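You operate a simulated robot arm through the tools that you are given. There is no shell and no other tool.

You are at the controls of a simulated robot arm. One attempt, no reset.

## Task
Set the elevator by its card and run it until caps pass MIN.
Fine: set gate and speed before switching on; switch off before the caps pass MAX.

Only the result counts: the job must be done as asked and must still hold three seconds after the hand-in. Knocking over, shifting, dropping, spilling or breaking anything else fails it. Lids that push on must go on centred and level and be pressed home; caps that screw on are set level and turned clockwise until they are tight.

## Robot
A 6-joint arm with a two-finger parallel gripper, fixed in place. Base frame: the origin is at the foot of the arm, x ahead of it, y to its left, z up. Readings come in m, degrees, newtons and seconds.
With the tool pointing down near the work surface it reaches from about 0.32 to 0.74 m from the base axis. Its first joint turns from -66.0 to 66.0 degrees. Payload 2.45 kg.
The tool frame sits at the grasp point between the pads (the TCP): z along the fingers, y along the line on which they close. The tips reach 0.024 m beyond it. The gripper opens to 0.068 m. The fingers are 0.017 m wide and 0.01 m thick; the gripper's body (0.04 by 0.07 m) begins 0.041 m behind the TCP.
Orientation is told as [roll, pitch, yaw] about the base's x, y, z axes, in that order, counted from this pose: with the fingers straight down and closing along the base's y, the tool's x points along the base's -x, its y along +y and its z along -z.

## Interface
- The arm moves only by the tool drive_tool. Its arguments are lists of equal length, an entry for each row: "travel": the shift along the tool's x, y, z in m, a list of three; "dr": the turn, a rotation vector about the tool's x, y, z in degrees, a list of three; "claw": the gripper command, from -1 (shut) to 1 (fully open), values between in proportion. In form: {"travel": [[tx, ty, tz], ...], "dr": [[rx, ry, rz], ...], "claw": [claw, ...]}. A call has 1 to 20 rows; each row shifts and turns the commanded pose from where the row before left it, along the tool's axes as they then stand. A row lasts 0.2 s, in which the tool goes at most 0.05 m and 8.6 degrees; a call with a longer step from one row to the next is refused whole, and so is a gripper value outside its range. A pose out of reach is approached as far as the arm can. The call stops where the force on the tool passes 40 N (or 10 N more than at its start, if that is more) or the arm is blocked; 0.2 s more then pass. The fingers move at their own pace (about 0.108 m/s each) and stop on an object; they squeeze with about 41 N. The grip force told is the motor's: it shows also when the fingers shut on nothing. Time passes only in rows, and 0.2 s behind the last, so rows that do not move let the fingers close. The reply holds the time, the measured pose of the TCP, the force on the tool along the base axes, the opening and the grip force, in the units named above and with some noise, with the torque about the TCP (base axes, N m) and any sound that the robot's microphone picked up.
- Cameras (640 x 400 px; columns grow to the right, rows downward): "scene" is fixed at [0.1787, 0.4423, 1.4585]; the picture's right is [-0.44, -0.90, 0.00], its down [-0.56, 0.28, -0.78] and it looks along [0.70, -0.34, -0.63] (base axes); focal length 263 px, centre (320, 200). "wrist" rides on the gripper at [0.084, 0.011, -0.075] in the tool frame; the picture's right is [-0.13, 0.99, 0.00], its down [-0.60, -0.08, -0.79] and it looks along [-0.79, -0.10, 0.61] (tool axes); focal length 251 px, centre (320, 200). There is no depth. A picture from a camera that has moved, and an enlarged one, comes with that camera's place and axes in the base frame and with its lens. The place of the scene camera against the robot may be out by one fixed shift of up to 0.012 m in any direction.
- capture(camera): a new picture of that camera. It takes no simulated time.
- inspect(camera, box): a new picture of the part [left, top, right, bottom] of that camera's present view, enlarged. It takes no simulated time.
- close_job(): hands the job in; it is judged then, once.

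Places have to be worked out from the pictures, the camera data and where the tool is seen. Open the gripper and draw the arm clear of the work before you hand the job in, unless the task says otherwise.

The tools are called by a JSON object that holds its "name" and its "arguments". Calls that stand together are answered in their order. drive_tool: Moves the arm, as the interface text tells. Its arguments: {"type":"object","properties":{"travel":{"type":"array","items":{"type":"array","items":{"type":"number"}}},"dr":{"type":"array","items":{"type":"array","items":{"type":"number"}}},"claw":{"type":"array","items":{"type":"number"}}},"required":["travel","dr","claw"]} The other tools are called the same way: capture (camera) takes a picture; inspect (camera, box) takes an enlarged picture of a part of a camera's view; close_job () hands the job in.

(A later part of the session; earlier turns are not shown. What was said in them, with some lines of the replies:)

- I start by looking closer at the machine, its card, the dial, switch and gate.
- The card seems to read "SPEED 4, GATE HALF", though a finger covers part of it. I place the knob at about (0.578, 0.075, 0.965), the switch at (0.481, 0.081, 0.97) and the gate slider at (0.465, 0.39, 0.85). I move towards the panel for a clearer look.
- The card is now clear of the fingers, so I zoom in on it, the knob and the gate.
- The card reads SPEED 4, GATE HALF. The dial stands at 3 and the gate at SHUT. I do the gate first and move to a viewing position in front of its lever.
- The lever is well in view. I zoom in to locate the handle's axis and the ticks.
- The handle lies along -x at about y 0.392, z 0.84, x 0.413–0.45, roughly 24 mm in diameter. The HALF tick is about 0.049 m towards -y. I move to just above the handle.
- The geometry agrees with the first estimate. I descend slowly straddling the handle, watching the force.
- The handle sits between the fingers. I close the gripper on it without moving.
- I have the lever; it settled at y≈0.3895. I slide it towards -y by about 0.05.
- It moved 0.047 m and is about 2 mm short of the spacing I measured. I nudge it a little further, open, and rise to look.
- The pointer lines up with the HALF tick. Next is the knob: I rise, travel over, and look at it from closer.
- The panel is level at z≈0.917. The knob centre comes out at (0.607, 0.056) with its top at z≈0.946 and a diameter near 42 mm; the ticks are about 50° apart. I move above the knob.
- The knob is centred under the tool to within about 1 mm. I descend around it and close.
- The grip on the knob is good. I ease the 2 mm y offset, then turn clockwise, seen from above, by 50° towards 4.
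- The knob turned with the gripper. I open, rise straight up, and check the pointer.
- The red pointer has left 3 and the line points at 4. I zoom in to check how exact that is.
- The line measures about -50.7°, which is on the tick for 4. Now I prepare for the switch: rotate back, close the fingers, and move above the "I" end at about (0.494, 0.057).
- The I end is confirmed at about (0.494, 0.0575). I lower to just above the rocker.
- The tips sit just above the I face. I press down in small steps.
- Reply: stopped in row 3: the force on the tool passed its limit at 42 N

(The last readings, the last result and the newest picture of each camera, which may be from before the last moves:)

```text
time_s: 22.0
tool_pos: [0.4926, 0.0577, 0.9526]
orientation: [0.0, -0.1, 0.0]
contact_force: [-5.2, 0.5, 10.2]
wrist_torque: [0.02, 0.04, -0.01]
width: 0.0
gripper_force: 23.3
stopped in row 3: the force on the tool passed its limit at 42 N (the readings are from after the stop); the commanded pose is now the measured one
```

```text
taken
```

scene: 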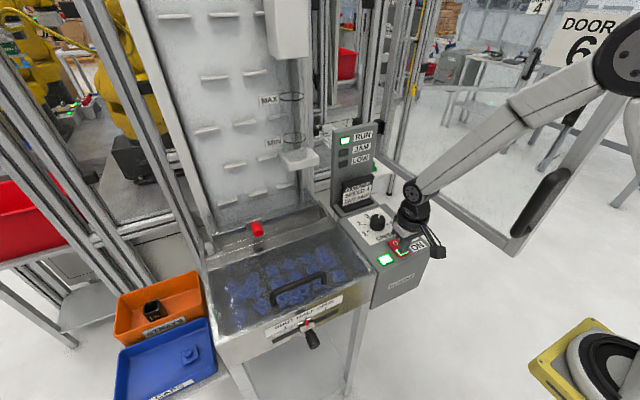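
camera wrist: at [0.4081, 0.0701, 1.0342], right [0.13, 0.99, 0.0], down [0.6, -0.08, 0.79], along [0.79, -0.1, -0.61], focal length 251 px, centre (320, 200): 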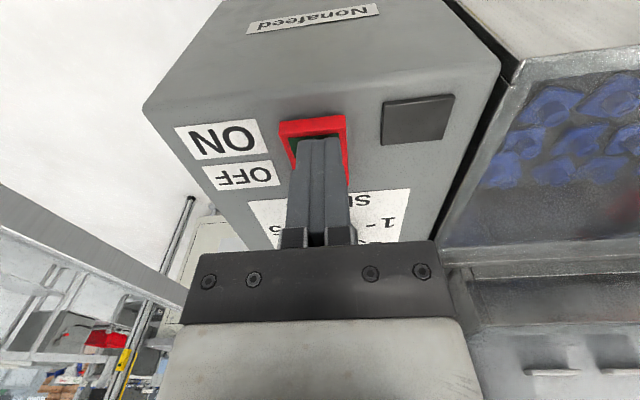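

RUN is lit, so the machine is on. I lift and hover over the O end, ready to switch off.

{"name": "drive_tool", "arguments": {"travel": [[0, 0, -0.018], [-0.031, 0, 0]], "dr": [[0, 0, 0], [0, 0, 0]], "claw": [-1, -1]}}

{"name": "capture", "arguments": {"camera": "scene"}}

{"name": "inspect", "arguments": {"camera": "scene", "box": [240, 80, 340, 190]}}

{"name": "inspect", "arguments": {"camera": "scene", "box": [345, 190, 455, 270]}}

```text
time_s: 22.6
tool_pos: [0.5228, 0.0583, 0.9722]
orientation: [0.1, -0.1, 0.0]
contact_force: [0.1, -0.2, -0.4]
wrist_torque: [0.0, 0.01, 0.02]
width: 0.0
gripper_force: 24.0
```

```text
taken
```

scene: 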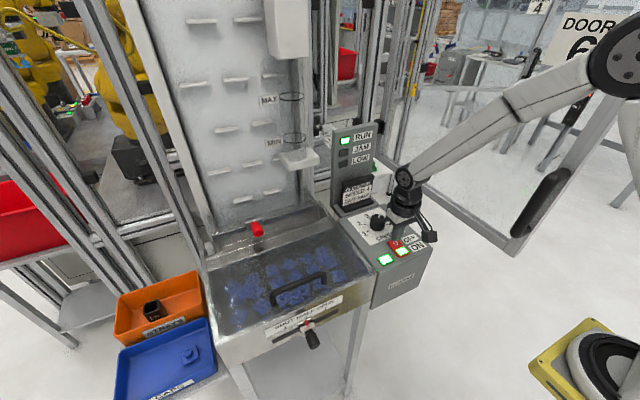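

```text
3.64 times, centred on (290, 135) of scene
camera zoom: at [0.1787, 0.4423, 1.4585], right [-0.44, -0.9, 0.0], down [-0.56, 0.28, -0.78], along [0.7, -0.34, -0.63], focal length 956 px, centre (429, 436)
```

zoom: 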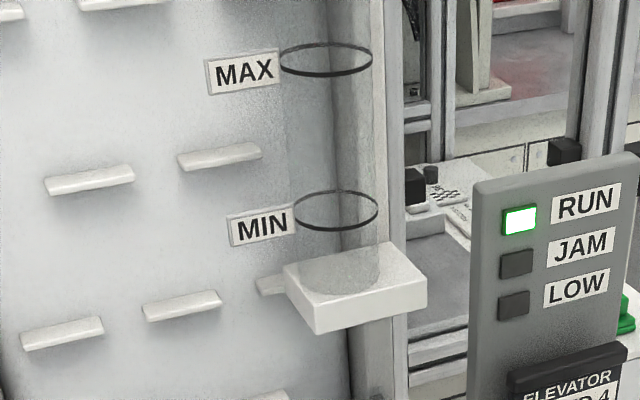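

```text
5.00 times, centred on (400, 230) of scene
camera zoom: at [0.1787, 0.4423, 1.4585], right [-0.44, -0.9, 0.0], down [-0.56, 0.28, -0.78], along [0.7, -0.34, -0.63], focal length 1314 px, centre (-80, 50)
```

zoom: 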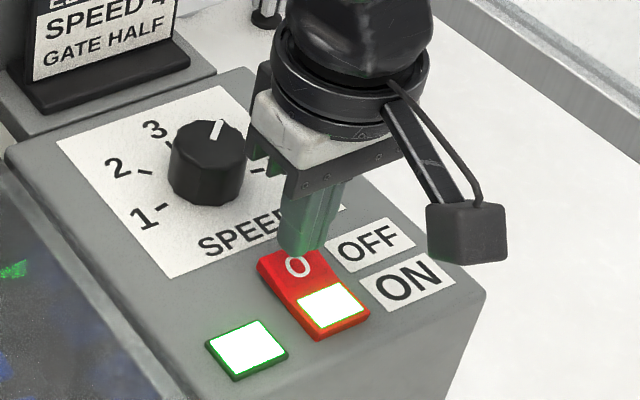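

The flights are moving and the tube is still empty. I lower slightly to be ready and wait about 1 s.

{"name": "drive_tool", "arguments": {"travel": [[-0.001, 0, 0.005], [0, 0, 0], [0, 0, 0], [0, 0, 0], [0, 0, 0]], "dr": [[0, 0, 0], [0, 0, 0], [0, 0, 0], [0, 0, 0], [0, 0, 0]], "claw": [-1, -1, -1, -1, -1]}}

{"name": "capture", "arguments": {"camera": "scene"}}

{"name": "inspect", "arguments": {"camera": "scene", "box": [240, 80, 340, 190]}}

```text
time_s: 23.8
tool_pos: [0.5251, 0.0572, 0.9658]
orientation: [0.0, 0.0, -0.1]
contact_force: [0.5, 0.2, -0.4]
wrist_torque: [0.02, 0.03, 0.0]
width: 0.0
gripper_force: 23.3
```

```text
taken
```

scene: 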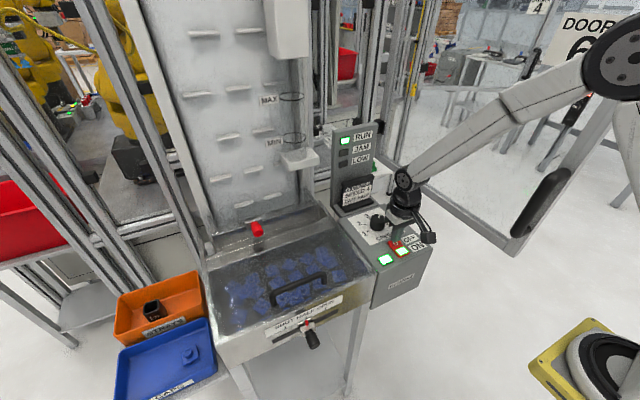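

```text
3.64 times, centred on (290, 135) of scene
camera zoom: at [0.1787, 0.4423, 1.4585], right [-0.44, -0.9, 0.0], down [-0.56, 0.28, -0.78], along [0.7, -0.34, -0.63], focal length 956 px, centre (429, 436)
```

zoom: 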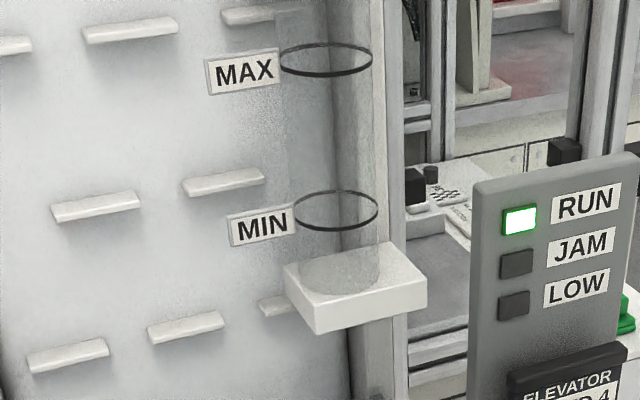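

No caps yet and the JAM and LOW lamps are dark. I keep waiting, 2 s at a time.

{"name": "drive_tool", "arguments": {"travel": [[0, 0, 0], [0, 0, 0], [0, 0, 0], [0, 0, 0], [0, 0, 0], [0, 0, 0], [0, 0, 0], [0, 0, 0], [0, 0, 0]], "dr": [[0, 0, 0], [0, 0, 0], [0, 0, 0], [0, 0, 0], [0, 0, 0], [0, 0, 0], [0, 0, 0], [0, 0, 0], [0, 0, 0]], "claw": [-1, -1, -1, -1, -1, -1, -1, -1, -1]}}

{"name": "capture", "arguments": {"camera": "scene"}}

{"name": "inspect", "arguments": {"camera": "scene", "box": [240, 80, 340, 190]}}

```text
time_s: 25.8
tool_pos: [0.5246, 0.0591, 0.9674]
orientation: [-0.1, -0.1, 0.1]
contact_force: [0.2, -0.2, 0.3]
wrist_torque: [-0.01, 0.01, 0.02]
width: 0.0003
gripper_force: 24.3
```

```text
taken
```

scene: 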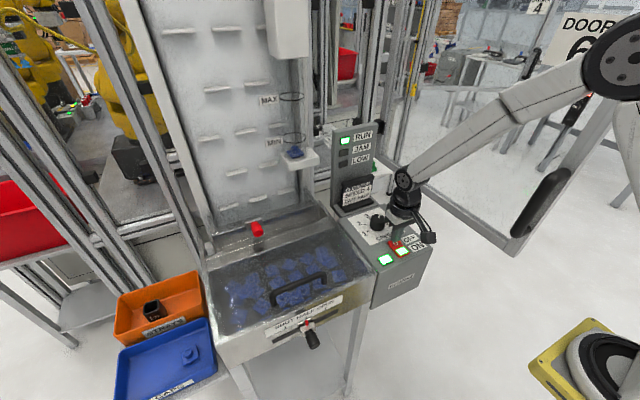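

```text
3.64 times, centred on (290, 135) of scene
camera zoom: at [0.1787, 0.4423, 1.4585], right [-0.44, -0.9, 0.0], down [-0.56, 0.28, -0.78], along [0.7, -0.34, -0.63], focal length 956 px, centre (429, 436)
```

zoom: 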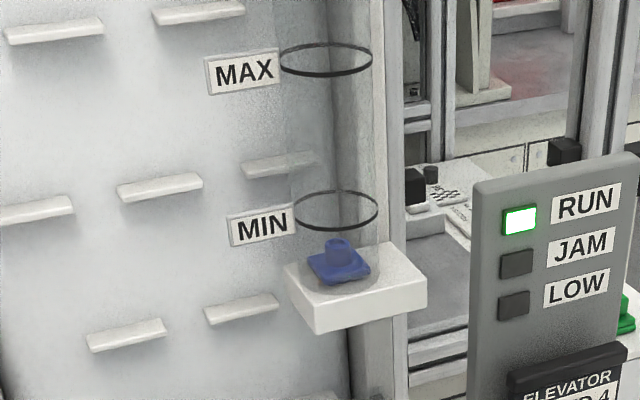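

The first cap is in the tube. I go on with shorter waits.

{"name": "drive_tool", "arguments": {"travel": [[0, 0, 0], [0, 0, 0], [0, 0, 0]], "dr": [[0, 0, 0], [0, 0, 0], [0, 0, 0]], "claw": [-1, -1, -1]}}

{"name": "inspect", "arguments": {"camera": "scene", "box": [240, 80, 340, 190]}}

```text
time_s: 26.6
tool_pos: [0.5239, 0.0578, 0.9669]
orientation: [0.0, -0.1, 0.1]
contact_force: [0.4, -0.5, -0.5]
wrist_torque: [-0.01, 0.0, 0.01]
width: 0.0
gripper_force: 24.2
```

```text
3.64 times, centred on (290, 135) of scene
camera zoom: at [0.1787, 0.4423, 1.4585], right [-0.44, -0.9, 0.0], down [-0.56, 0.28, -0.78], along [0.7, -0.34, -0.63], focal length 956 px, centre (429, 436)
```

zoom: 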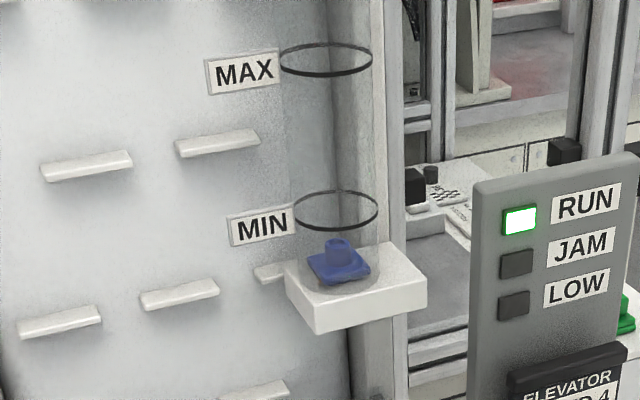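

Still one cap. I wait another second.

{"name": "drive_tool", "arguments": {"travel": [[0, 0, 0], [0, 0, 0], [0, 0, 0], [0, 0, 0]], "dr": [[0, 0, 0], [0, 0, 0], [0, 0, 0], [0, 0, 0]], "claw": [-1, -1, -1, -1]}}

{"name": "inspect", "arguments": {"camera": "scene", "box": [240, 80, 340, 190]}}

```text
time_s: 27.6
tool_pos: [0.5255, 0.0579, 0.9666]
orientation: [0.0, -0.1, 0.0]
contact_force: [-0.3, -0.1, 0.0]
wrist_torque: [-0.02, 0.0, 0.0]
width: 0.0
gripper_force: 23.6
```

```text
3.64 times, centred on (290, 135) of scene
camera zoom: at [0.1787, 0.4423, 1.4585], right [-0.44, -0.9, 0.0], down [-0.56, 0.28, -0.78], along [0.7, -0.34, -0.63], focal length 956 px, centre (429, 436)
```

zoom: 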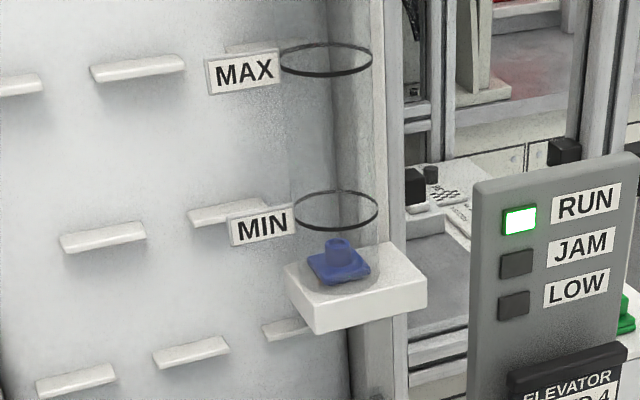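

Still one cap, with lamps normal. I continue with about 1 s waits.

{"name": "drive_tool", "arguments": {"travel": [[0, 0, 0], [0, 0, 0], [0, 0, 0], [0, 0, 0]], "dr": [[0, 0, 0], [0, 0, 0], [0, 0, 0], [0, 0, 0]], "claw": [-1, -1, -1, -1]}}

{"name": "inspect", "arguments": {"camera": "scene", "box": [240, 80, 340, 190]}}

```text
time_s: 28.6
tool_pos: [0.5248, 0.0578, 0.9662]
orientation: [0.0, -0.1, -0.1]
contact_force: [0.6, 0.5, -0.4]
wrist_torque: [-0.02, -0.02, -0.02]
width: 0.0
gripper_force: 23.9
```

```text
3.64 times, centred on (290, 135) of scene
camera zoom: at [0.1787, 0.4423, 1.4585], right [-0.44, -0.9, 0.0], down [-0.56, 0.28, -0.78], along [0.7, -0.34, -0.63], focal length 956 px, centre (429, 436)
```

zoom: 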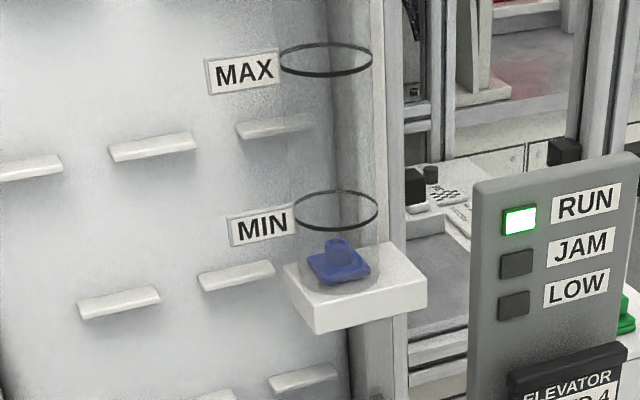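

Nothing new. I wait another second and check the whole picture too.

{"name": "drive_tool", "arguments": {"travel": [[0, 0, 0], [0, 0, 0], [0, 0, 0], [0, 0, 0]], "dr": [[0, 0, 0], [0, 0, 0], [0, 0, 0], [0, 0, 0]], "claw": [-1, -1, -1, -1]}}

{"name": "capture", "arguments": {"camera": "scene"}}

{"name": "inspect", "arguments": {"camera": "scene", "box": [240, 80, 340, 190]}}

```text
time_s: 29.6
tool_pos: [0.5241, 0.0581, 0.967]
orientation: [0.0, -0.1, 0.0]
contact_force: [0.4, 0.3, -0.3]
wrist_torque: [0.0, -0.02, -0.02]
width: 0.0002
gripper_force: 23.8
```

```text
taken
```

scene: 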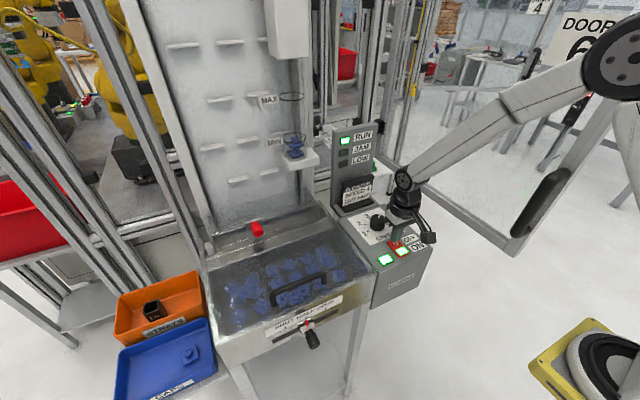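

```text
3.64 times, centred on (290, 135) of scene
camera zoom: at [0.1787, 0.4423, 1.4585], right [-0.44, -0.9, 0.0], down [-0.56, 0.28, -0.78], along [0.7, -0.34, -0.63], focal length 956 px, centre (429, 436)
```

zoom: 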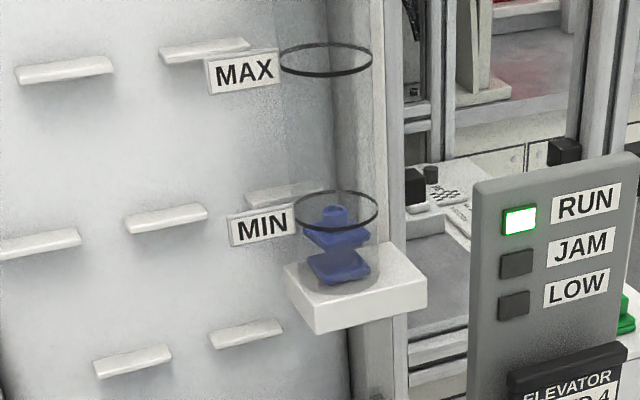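

Two caps now reach about the level of the MIN ring. I need a clear pass of MIN, so I continue in 1 s waits.

{"name": "drive_tool", "arguments": {"travel": [[0, 0, 0], [0, 0, 0], [0, 0, 0], [0, 0, 0]], "dr": [[0, 0, 0], [0, 0, 0], [0, 0, 0], [0, 0, 0]], "claw": [-1, -1, -1, -1]}}

{"name": "inspect", "arguments": {"camera": "scene", "box": [240, 80, 340, 190]}}

```text
time_s: 30.6
tool_pos: [0.5258, 0.0578, 0.9663]
orientation: [0.0, 0.0, 0.0]
contact_force: [-0.8, 0.2, 0.0]
wrist_torque: [0.0, 0.0, 0.0]
width: 0.0001
gripper_force: 24.0
```

```text
3.64 times, centred on (290, 135) of scene
camera zoom: at [0.1787, 0.4423, 1.4585], right [-0.44, -0.9, 0.0], down [-0.56, 0.28, -0.78], along [0.7, -0.34, -0.63], focal length 956 px, centre (429, 436)
```

zoom: 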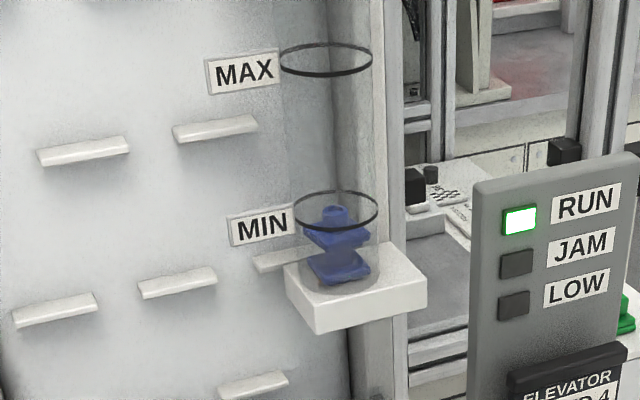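

Two caps are stacked and settled. I wait another second.

{"name": "drive_tool", "arguments": {"travel": [[0, 0, 0], [0, 0, 0], [0, 0, 0], [0, 0, 0]], "dr": [[0, 0, 0], [0, 0, 0], [0, 0, 0], [0, 0, 0]], "claw": [-1, -1, -1, -1]}}

{"name": "inspect", "arguments": {"camera": "scene", "box": [240, 80, 340, 190]}}

```text
time_s: 31.6
tool_pos: [0.5236, 0.0571, 0.966]
orientation: [0.0, 0.0, 0.0]
contact_force: [0.6, 0.2, -0.9]
wrist_torque: [-0.03, 0.03, 0.03]
width: 0.0
gripper_force: 23.6
```

```text
3.64 times, centred on (290, 135) of scene
camera zoom: at [0.1787, 0.4423, 1.4585], right [-0.44, -0.9, 0.0], down [-0.56, 0.28, -0.78], along [0.7, -0.34, -0.63], focal length 956 px, centre (429, 436)
```

zoom: 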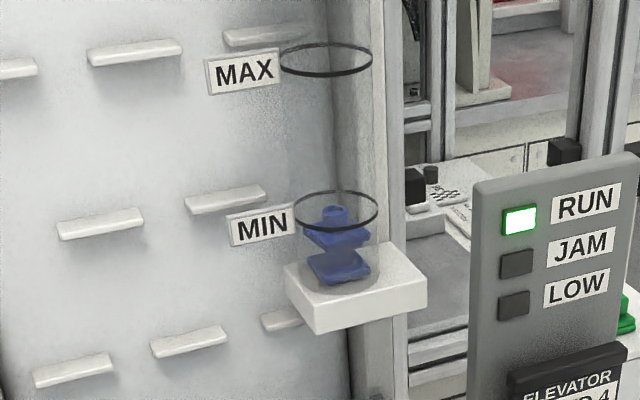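

No change, so I keep waiting.

{"name": "drive_tool", "arguments": {"travel": [[0, 0, 0], [0, 0, 0], [0, 0, 0], [0, 0, 0]], "dr": [[0, 0, 0], [0, 0, 0], [0, 0, 0], [0, 0, 0]], "claw": [-1, -1, -1, -1]}}

{"name": "inspect", "arguments": {"camera": "scene", "box": [240, 80, 340, 190]}}

```text
time_s: 32.6
tool_pos: [0.5248, 0.0577, 0.9665]
orientation: [0.0, -0.1, 0.0]
contact_force: [-0.5, -0.5, 0.0]
wrist_torque: [-0.02, 0.0, -0.02]
width: 0.0
gripper_force: 23.6
```

```text
3.64 times, centred on (290, 135) of scene
camera zoom: at [0.1787, 0.4423, 1.4585], right [-0.44, -0.9, 0.0], down [-0.56, 0.28, -0.78], along [0.7, -0.34, -0.63], focal length 956 px, centre (429, 436)
```

zoom: 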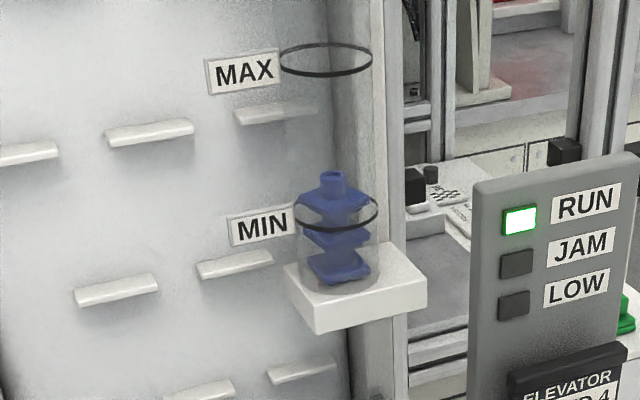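

The third cap is above MIN. For a safe margin I let one more arrive; MAX is still about three caps away.

{"name": "drive_tool", "arguments": {"travel": [[0, 0, 0], [0, 0, 0], [0, 0, 0], [0, 0, 0], [0, 0, 0], [0, 0, 0], [0, 0, 0], [0, 0, 0], [0, 0, 0], [0, 0, 0]], "dr": [[0, 0, 0], [0, 0, 0], [0, 0, 0], [0, 0, 0], [0, 0, 0], [0, 0, 0], [0, 0, 0], [0, 0, 0], [0, 0, 0], [0, 0, 0]], "claw": [-1, -1, -1, -1, -1, -1, -1, -1, -1, -1]}}

{"name": "inspect", "arguments": {"camera": "scene", "box": [240, 80, 340, 190]}}

```text
time_s: 34.8
tool_pos: [0.5251, 0.0572, 0.9665]
orientation: [0.1, -0.2, 0.0]
contact_force: [0.8, 0.4, -0.3]
wrist_torque: [0.03, 0.0, 0.0]
width: 0.0
gripper_force: 23.3
```

```text
3.64 times, centred on (290, 135) of scene
camera zoom: at [0.1787, 0.4423, 1.4585], right [-0.44, -0.9, 0.0], down [-0.56, 0.28, -0.78], along [0.7, -0.34, -0.63], focal length 956 px, centre (429, 436)
```

zoom: 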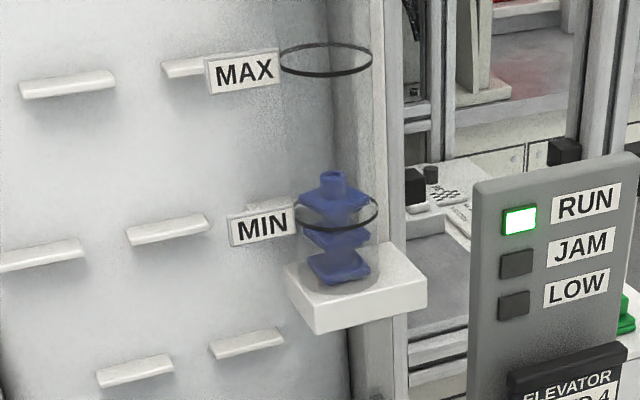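

Still three caps. I wait one more second.

{"name": "drive_tool", "arguments": {"travel": [[0, 0, 0], [0, 0, 0], [0, 0, 0], [0, 0, 0]], "dr": [[0, 0, 0], [0, 0, 0], [0, 0, 0], [0, 0, 0]], "claw": [-1, -1, -1, -1]}}

{"name": "inspect", "arguments": {"camera": "scene", "box": [240, 80, 340, 190]}}

```text
time_s: 35.8
tool_pos: [0.5242, 0.0572, 0.9661]
orientation: [0.0, -0.2, 0.0]
contact_force: [0.6, 0.1, -0.2]
wrist_torque: [0.0, 0.02, -0.03]
width: 0.0
gripper_force: 24.0
```

```text
3.64 times, centred on (290, 135) of scene
camera zoom: at [0.1787, 0.4423, 1.4585], right [-0.44, -0.9, 0.0], down [-0.56, 0.28, -0.78], along [0.7, -0.34, -0.63], focal length 956 px, centre (429, 436)
```

zoom: 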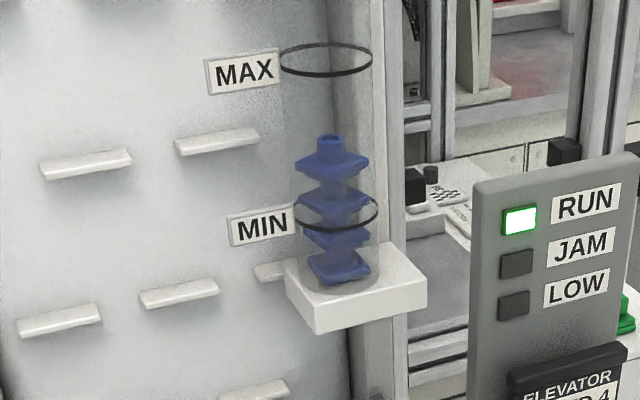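

Four caps are in, clearly past MIN and well under MAX. I press the O end now.

{"name": "drive_tool", "arguments": {"travel": [[0, 0, 0.005], [0, 0, 0.004], [0, 0, 0.004], [0, 0, 0.003]], "dr": [[0, 0, 0], [0, 0, 0], [0, 0, 0], [0, 0, 0]], "claw": [-1, -1, -1, -1]}}

{"name": "capture", "arguments": {"camera": "scene"}}

{"name": "inspect", "arguments": {"camera": "scene", "box": [240, 80, 340, 190]}}

```text
time_s: 36.9
tool_pos: [0.5257, 0.0571, 0.9536]
orientation: [-0.1, -0.4, 0.0]
contact_force: [-1.0, -0.4, 3.3]
wrist_torque: [0.03, 0.04, 0.01]
width: 0.0
gripper_force: 23.5
stopped in row 4: the force on the tool passed its limit at 43 N (the readings are from after the stop); the commanded pose is now the measured one
```

```text
taken
```

scene: 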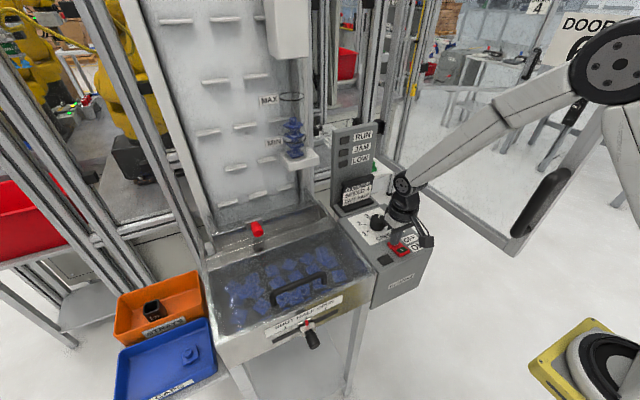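

```text
3.64 times, centred on (290, 135) of scene
camera zoom: at [0.1786, 0.4423, 1.4586], right [-0.44, -0.9, 0.0], down [-0.56, 0.28, -0.78], along [0.7, -0.34, -0.63], focal length 956 px, centre (429, 436)
```

zoom: 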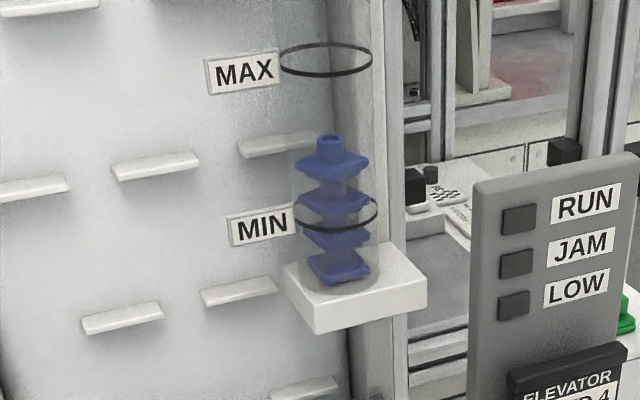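

The RUN lamp is out, so the machine is off. I lift straight up, open the gripper and draw back clear.

{"name": "drive_tool", "arguments": {"travel": [[0, 0, -0.02], [0, 0, -0.03], [0, 0, -0.04], [0, 0, -0.04], [0.03, 0, -0.03], [0.04, 0, -0.02], [0.04, 0, -0.02], [0.04, 0, 0], [0, 0, 0], [0, 0, 0], [0, 0, 0]], "dr": [[0, 0, 0], [0, 0, 0], [0, 0, 0], [0, 0, 0], [0, 0, 0], [0, 0, 0], [0, 0, 0], [0, 0, 0], [0, 0, 0], [0, 0, 0], [0, 0, 0]], "claw": [-1, -1, -1, -1, 0, 1, 1, 1, 1, 1, 1]}}

{"name": "capture", "arguments": {"camera": "scene"}}

{"name": "inspect", "arguments": {"camera": "scene", "box": [240, 80, 340, 190]}}

{"name": "inspect", "arguments": {"camera": "scene", "box": [345, 190, 455, 270]}}

{"name": "inspect", "arguments": {"camera": "scene", "box": [240, 280, 360, 370]}}

{"name": "inspect", "arguments": {"camera": "wrist", "box": [230, 40, 400, 220]}}

```text
time_s: 39.3
tool_pos: [0.3752, 0.0557, 1.1511]
orientation: [0.0, -0.3, 0.0]
contact_force: [1.0, 0.4, 0.7]
wrist_torque: [-0.02, 0.03, -0.02]
width: 0.0679
gripper_force: 0.2
```

```text
taken
```

scene: 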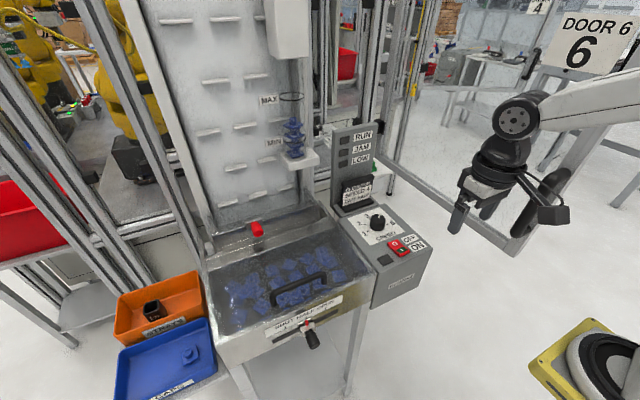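

```text
3.64 times, centred on (290, 135) of scene
camera zoom: at [0.1787, 0.4423, 1.4585], right [-0.44, -0.9, 0.0], down [-0.56, 0.28, -0.78], along [0.7, -0.34, -0.63], focal length 956 px, centre (429, 436)
```

zoom: 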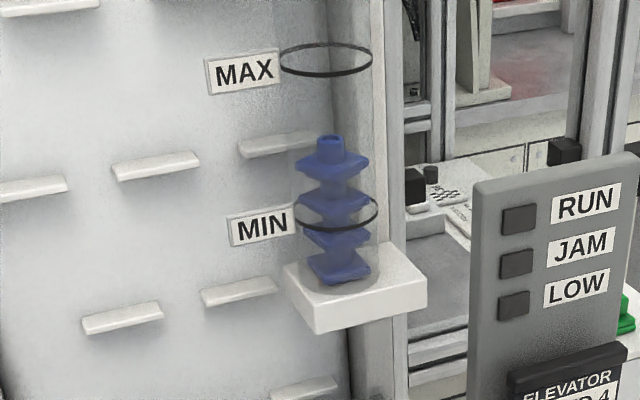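

```text
5.00 times, centred on (400, 230) of scene
camera zoom: at [0.1787, 0.4423, 1.4585], right [-0.44, -0.9, 0.0], down [-0.56, 0.28, -0.78], along [0.7, -0.34, -0.63], focal length 1314 px, centre (-80, 50)
```

zoom: 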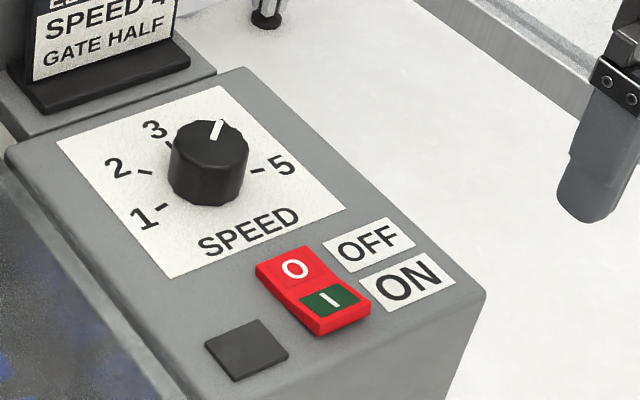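

```text
4.44 times, centred on (300, 325) of scene
camera zoom: at [0.1787, 0.4423, 1.4585], right [-0.44, -0.9, 0.0], down [-0.56, 0.28, -0.78], along [0.7, -0.34, -0.63], focal length 1168 px, centre (409, -356)
```

zoom: 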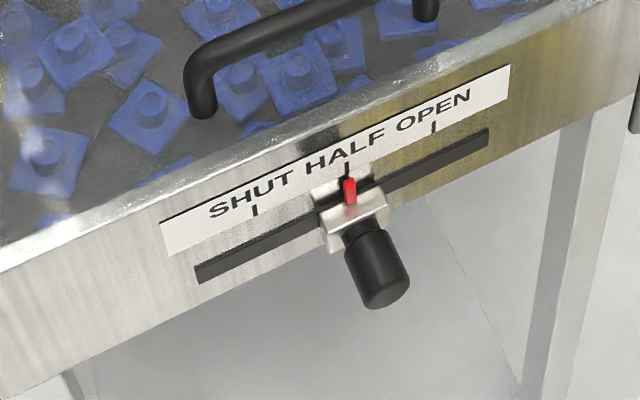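

```text
2.22 times, centred on (315, 130) of wrist
camera zoom: at [0.2889, 0.0679, 1.2253], right [0.13, 0.99, 0.0], down [0.6, -0.08, 0.8], along [0.79, -0.1, -0.6], focal length 559 px, centre (331, 356)
```

zoom: 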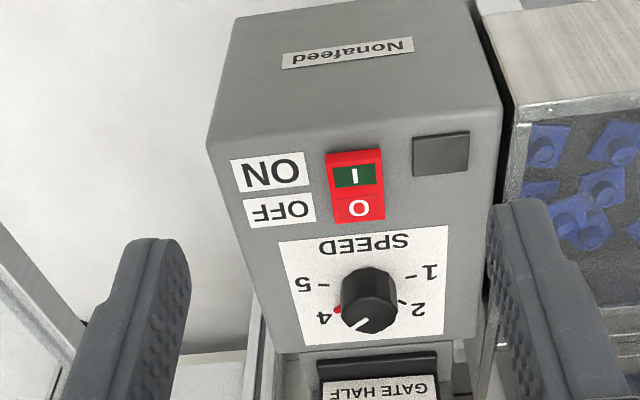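

The machine is off and all lamps are dark. The gate points at HALF, and the dial and its red pointer are at 4. Four caps are stable between MIN and MAX, and the arm is clear with the gripper open, so I hand in.

{"name": "close_job", "arguments": {}}

```text
The job is handed in.
```

The elevator was set to its card (SPEED 4, GATE HALF), run until the caps passed MIN, and switched off before they reached MAX.

- **Gate:** the lever went from SHUT to HALF before switch-on, and its red pointer lines up with the HALF tick.
- **Speed:** the dial went from 3 to 4 before switch-on. Its line measured about 50.7° of turn, against roughly 50° between ticks.
- **Run:** it was on for about 15 seconds. Four caps are stacked in the tube, clearly above MIN and about two caps short of MAX. No JAM or LOW lamp was lit in any picture.
- **After switch-off:** the RUN lamp is dark and the stack of caps stayed still. The arm is clear of the machine with the gripper open.

Nothing else was moved or knocked that I could see. The job is handed in; I did not get a verdict back.
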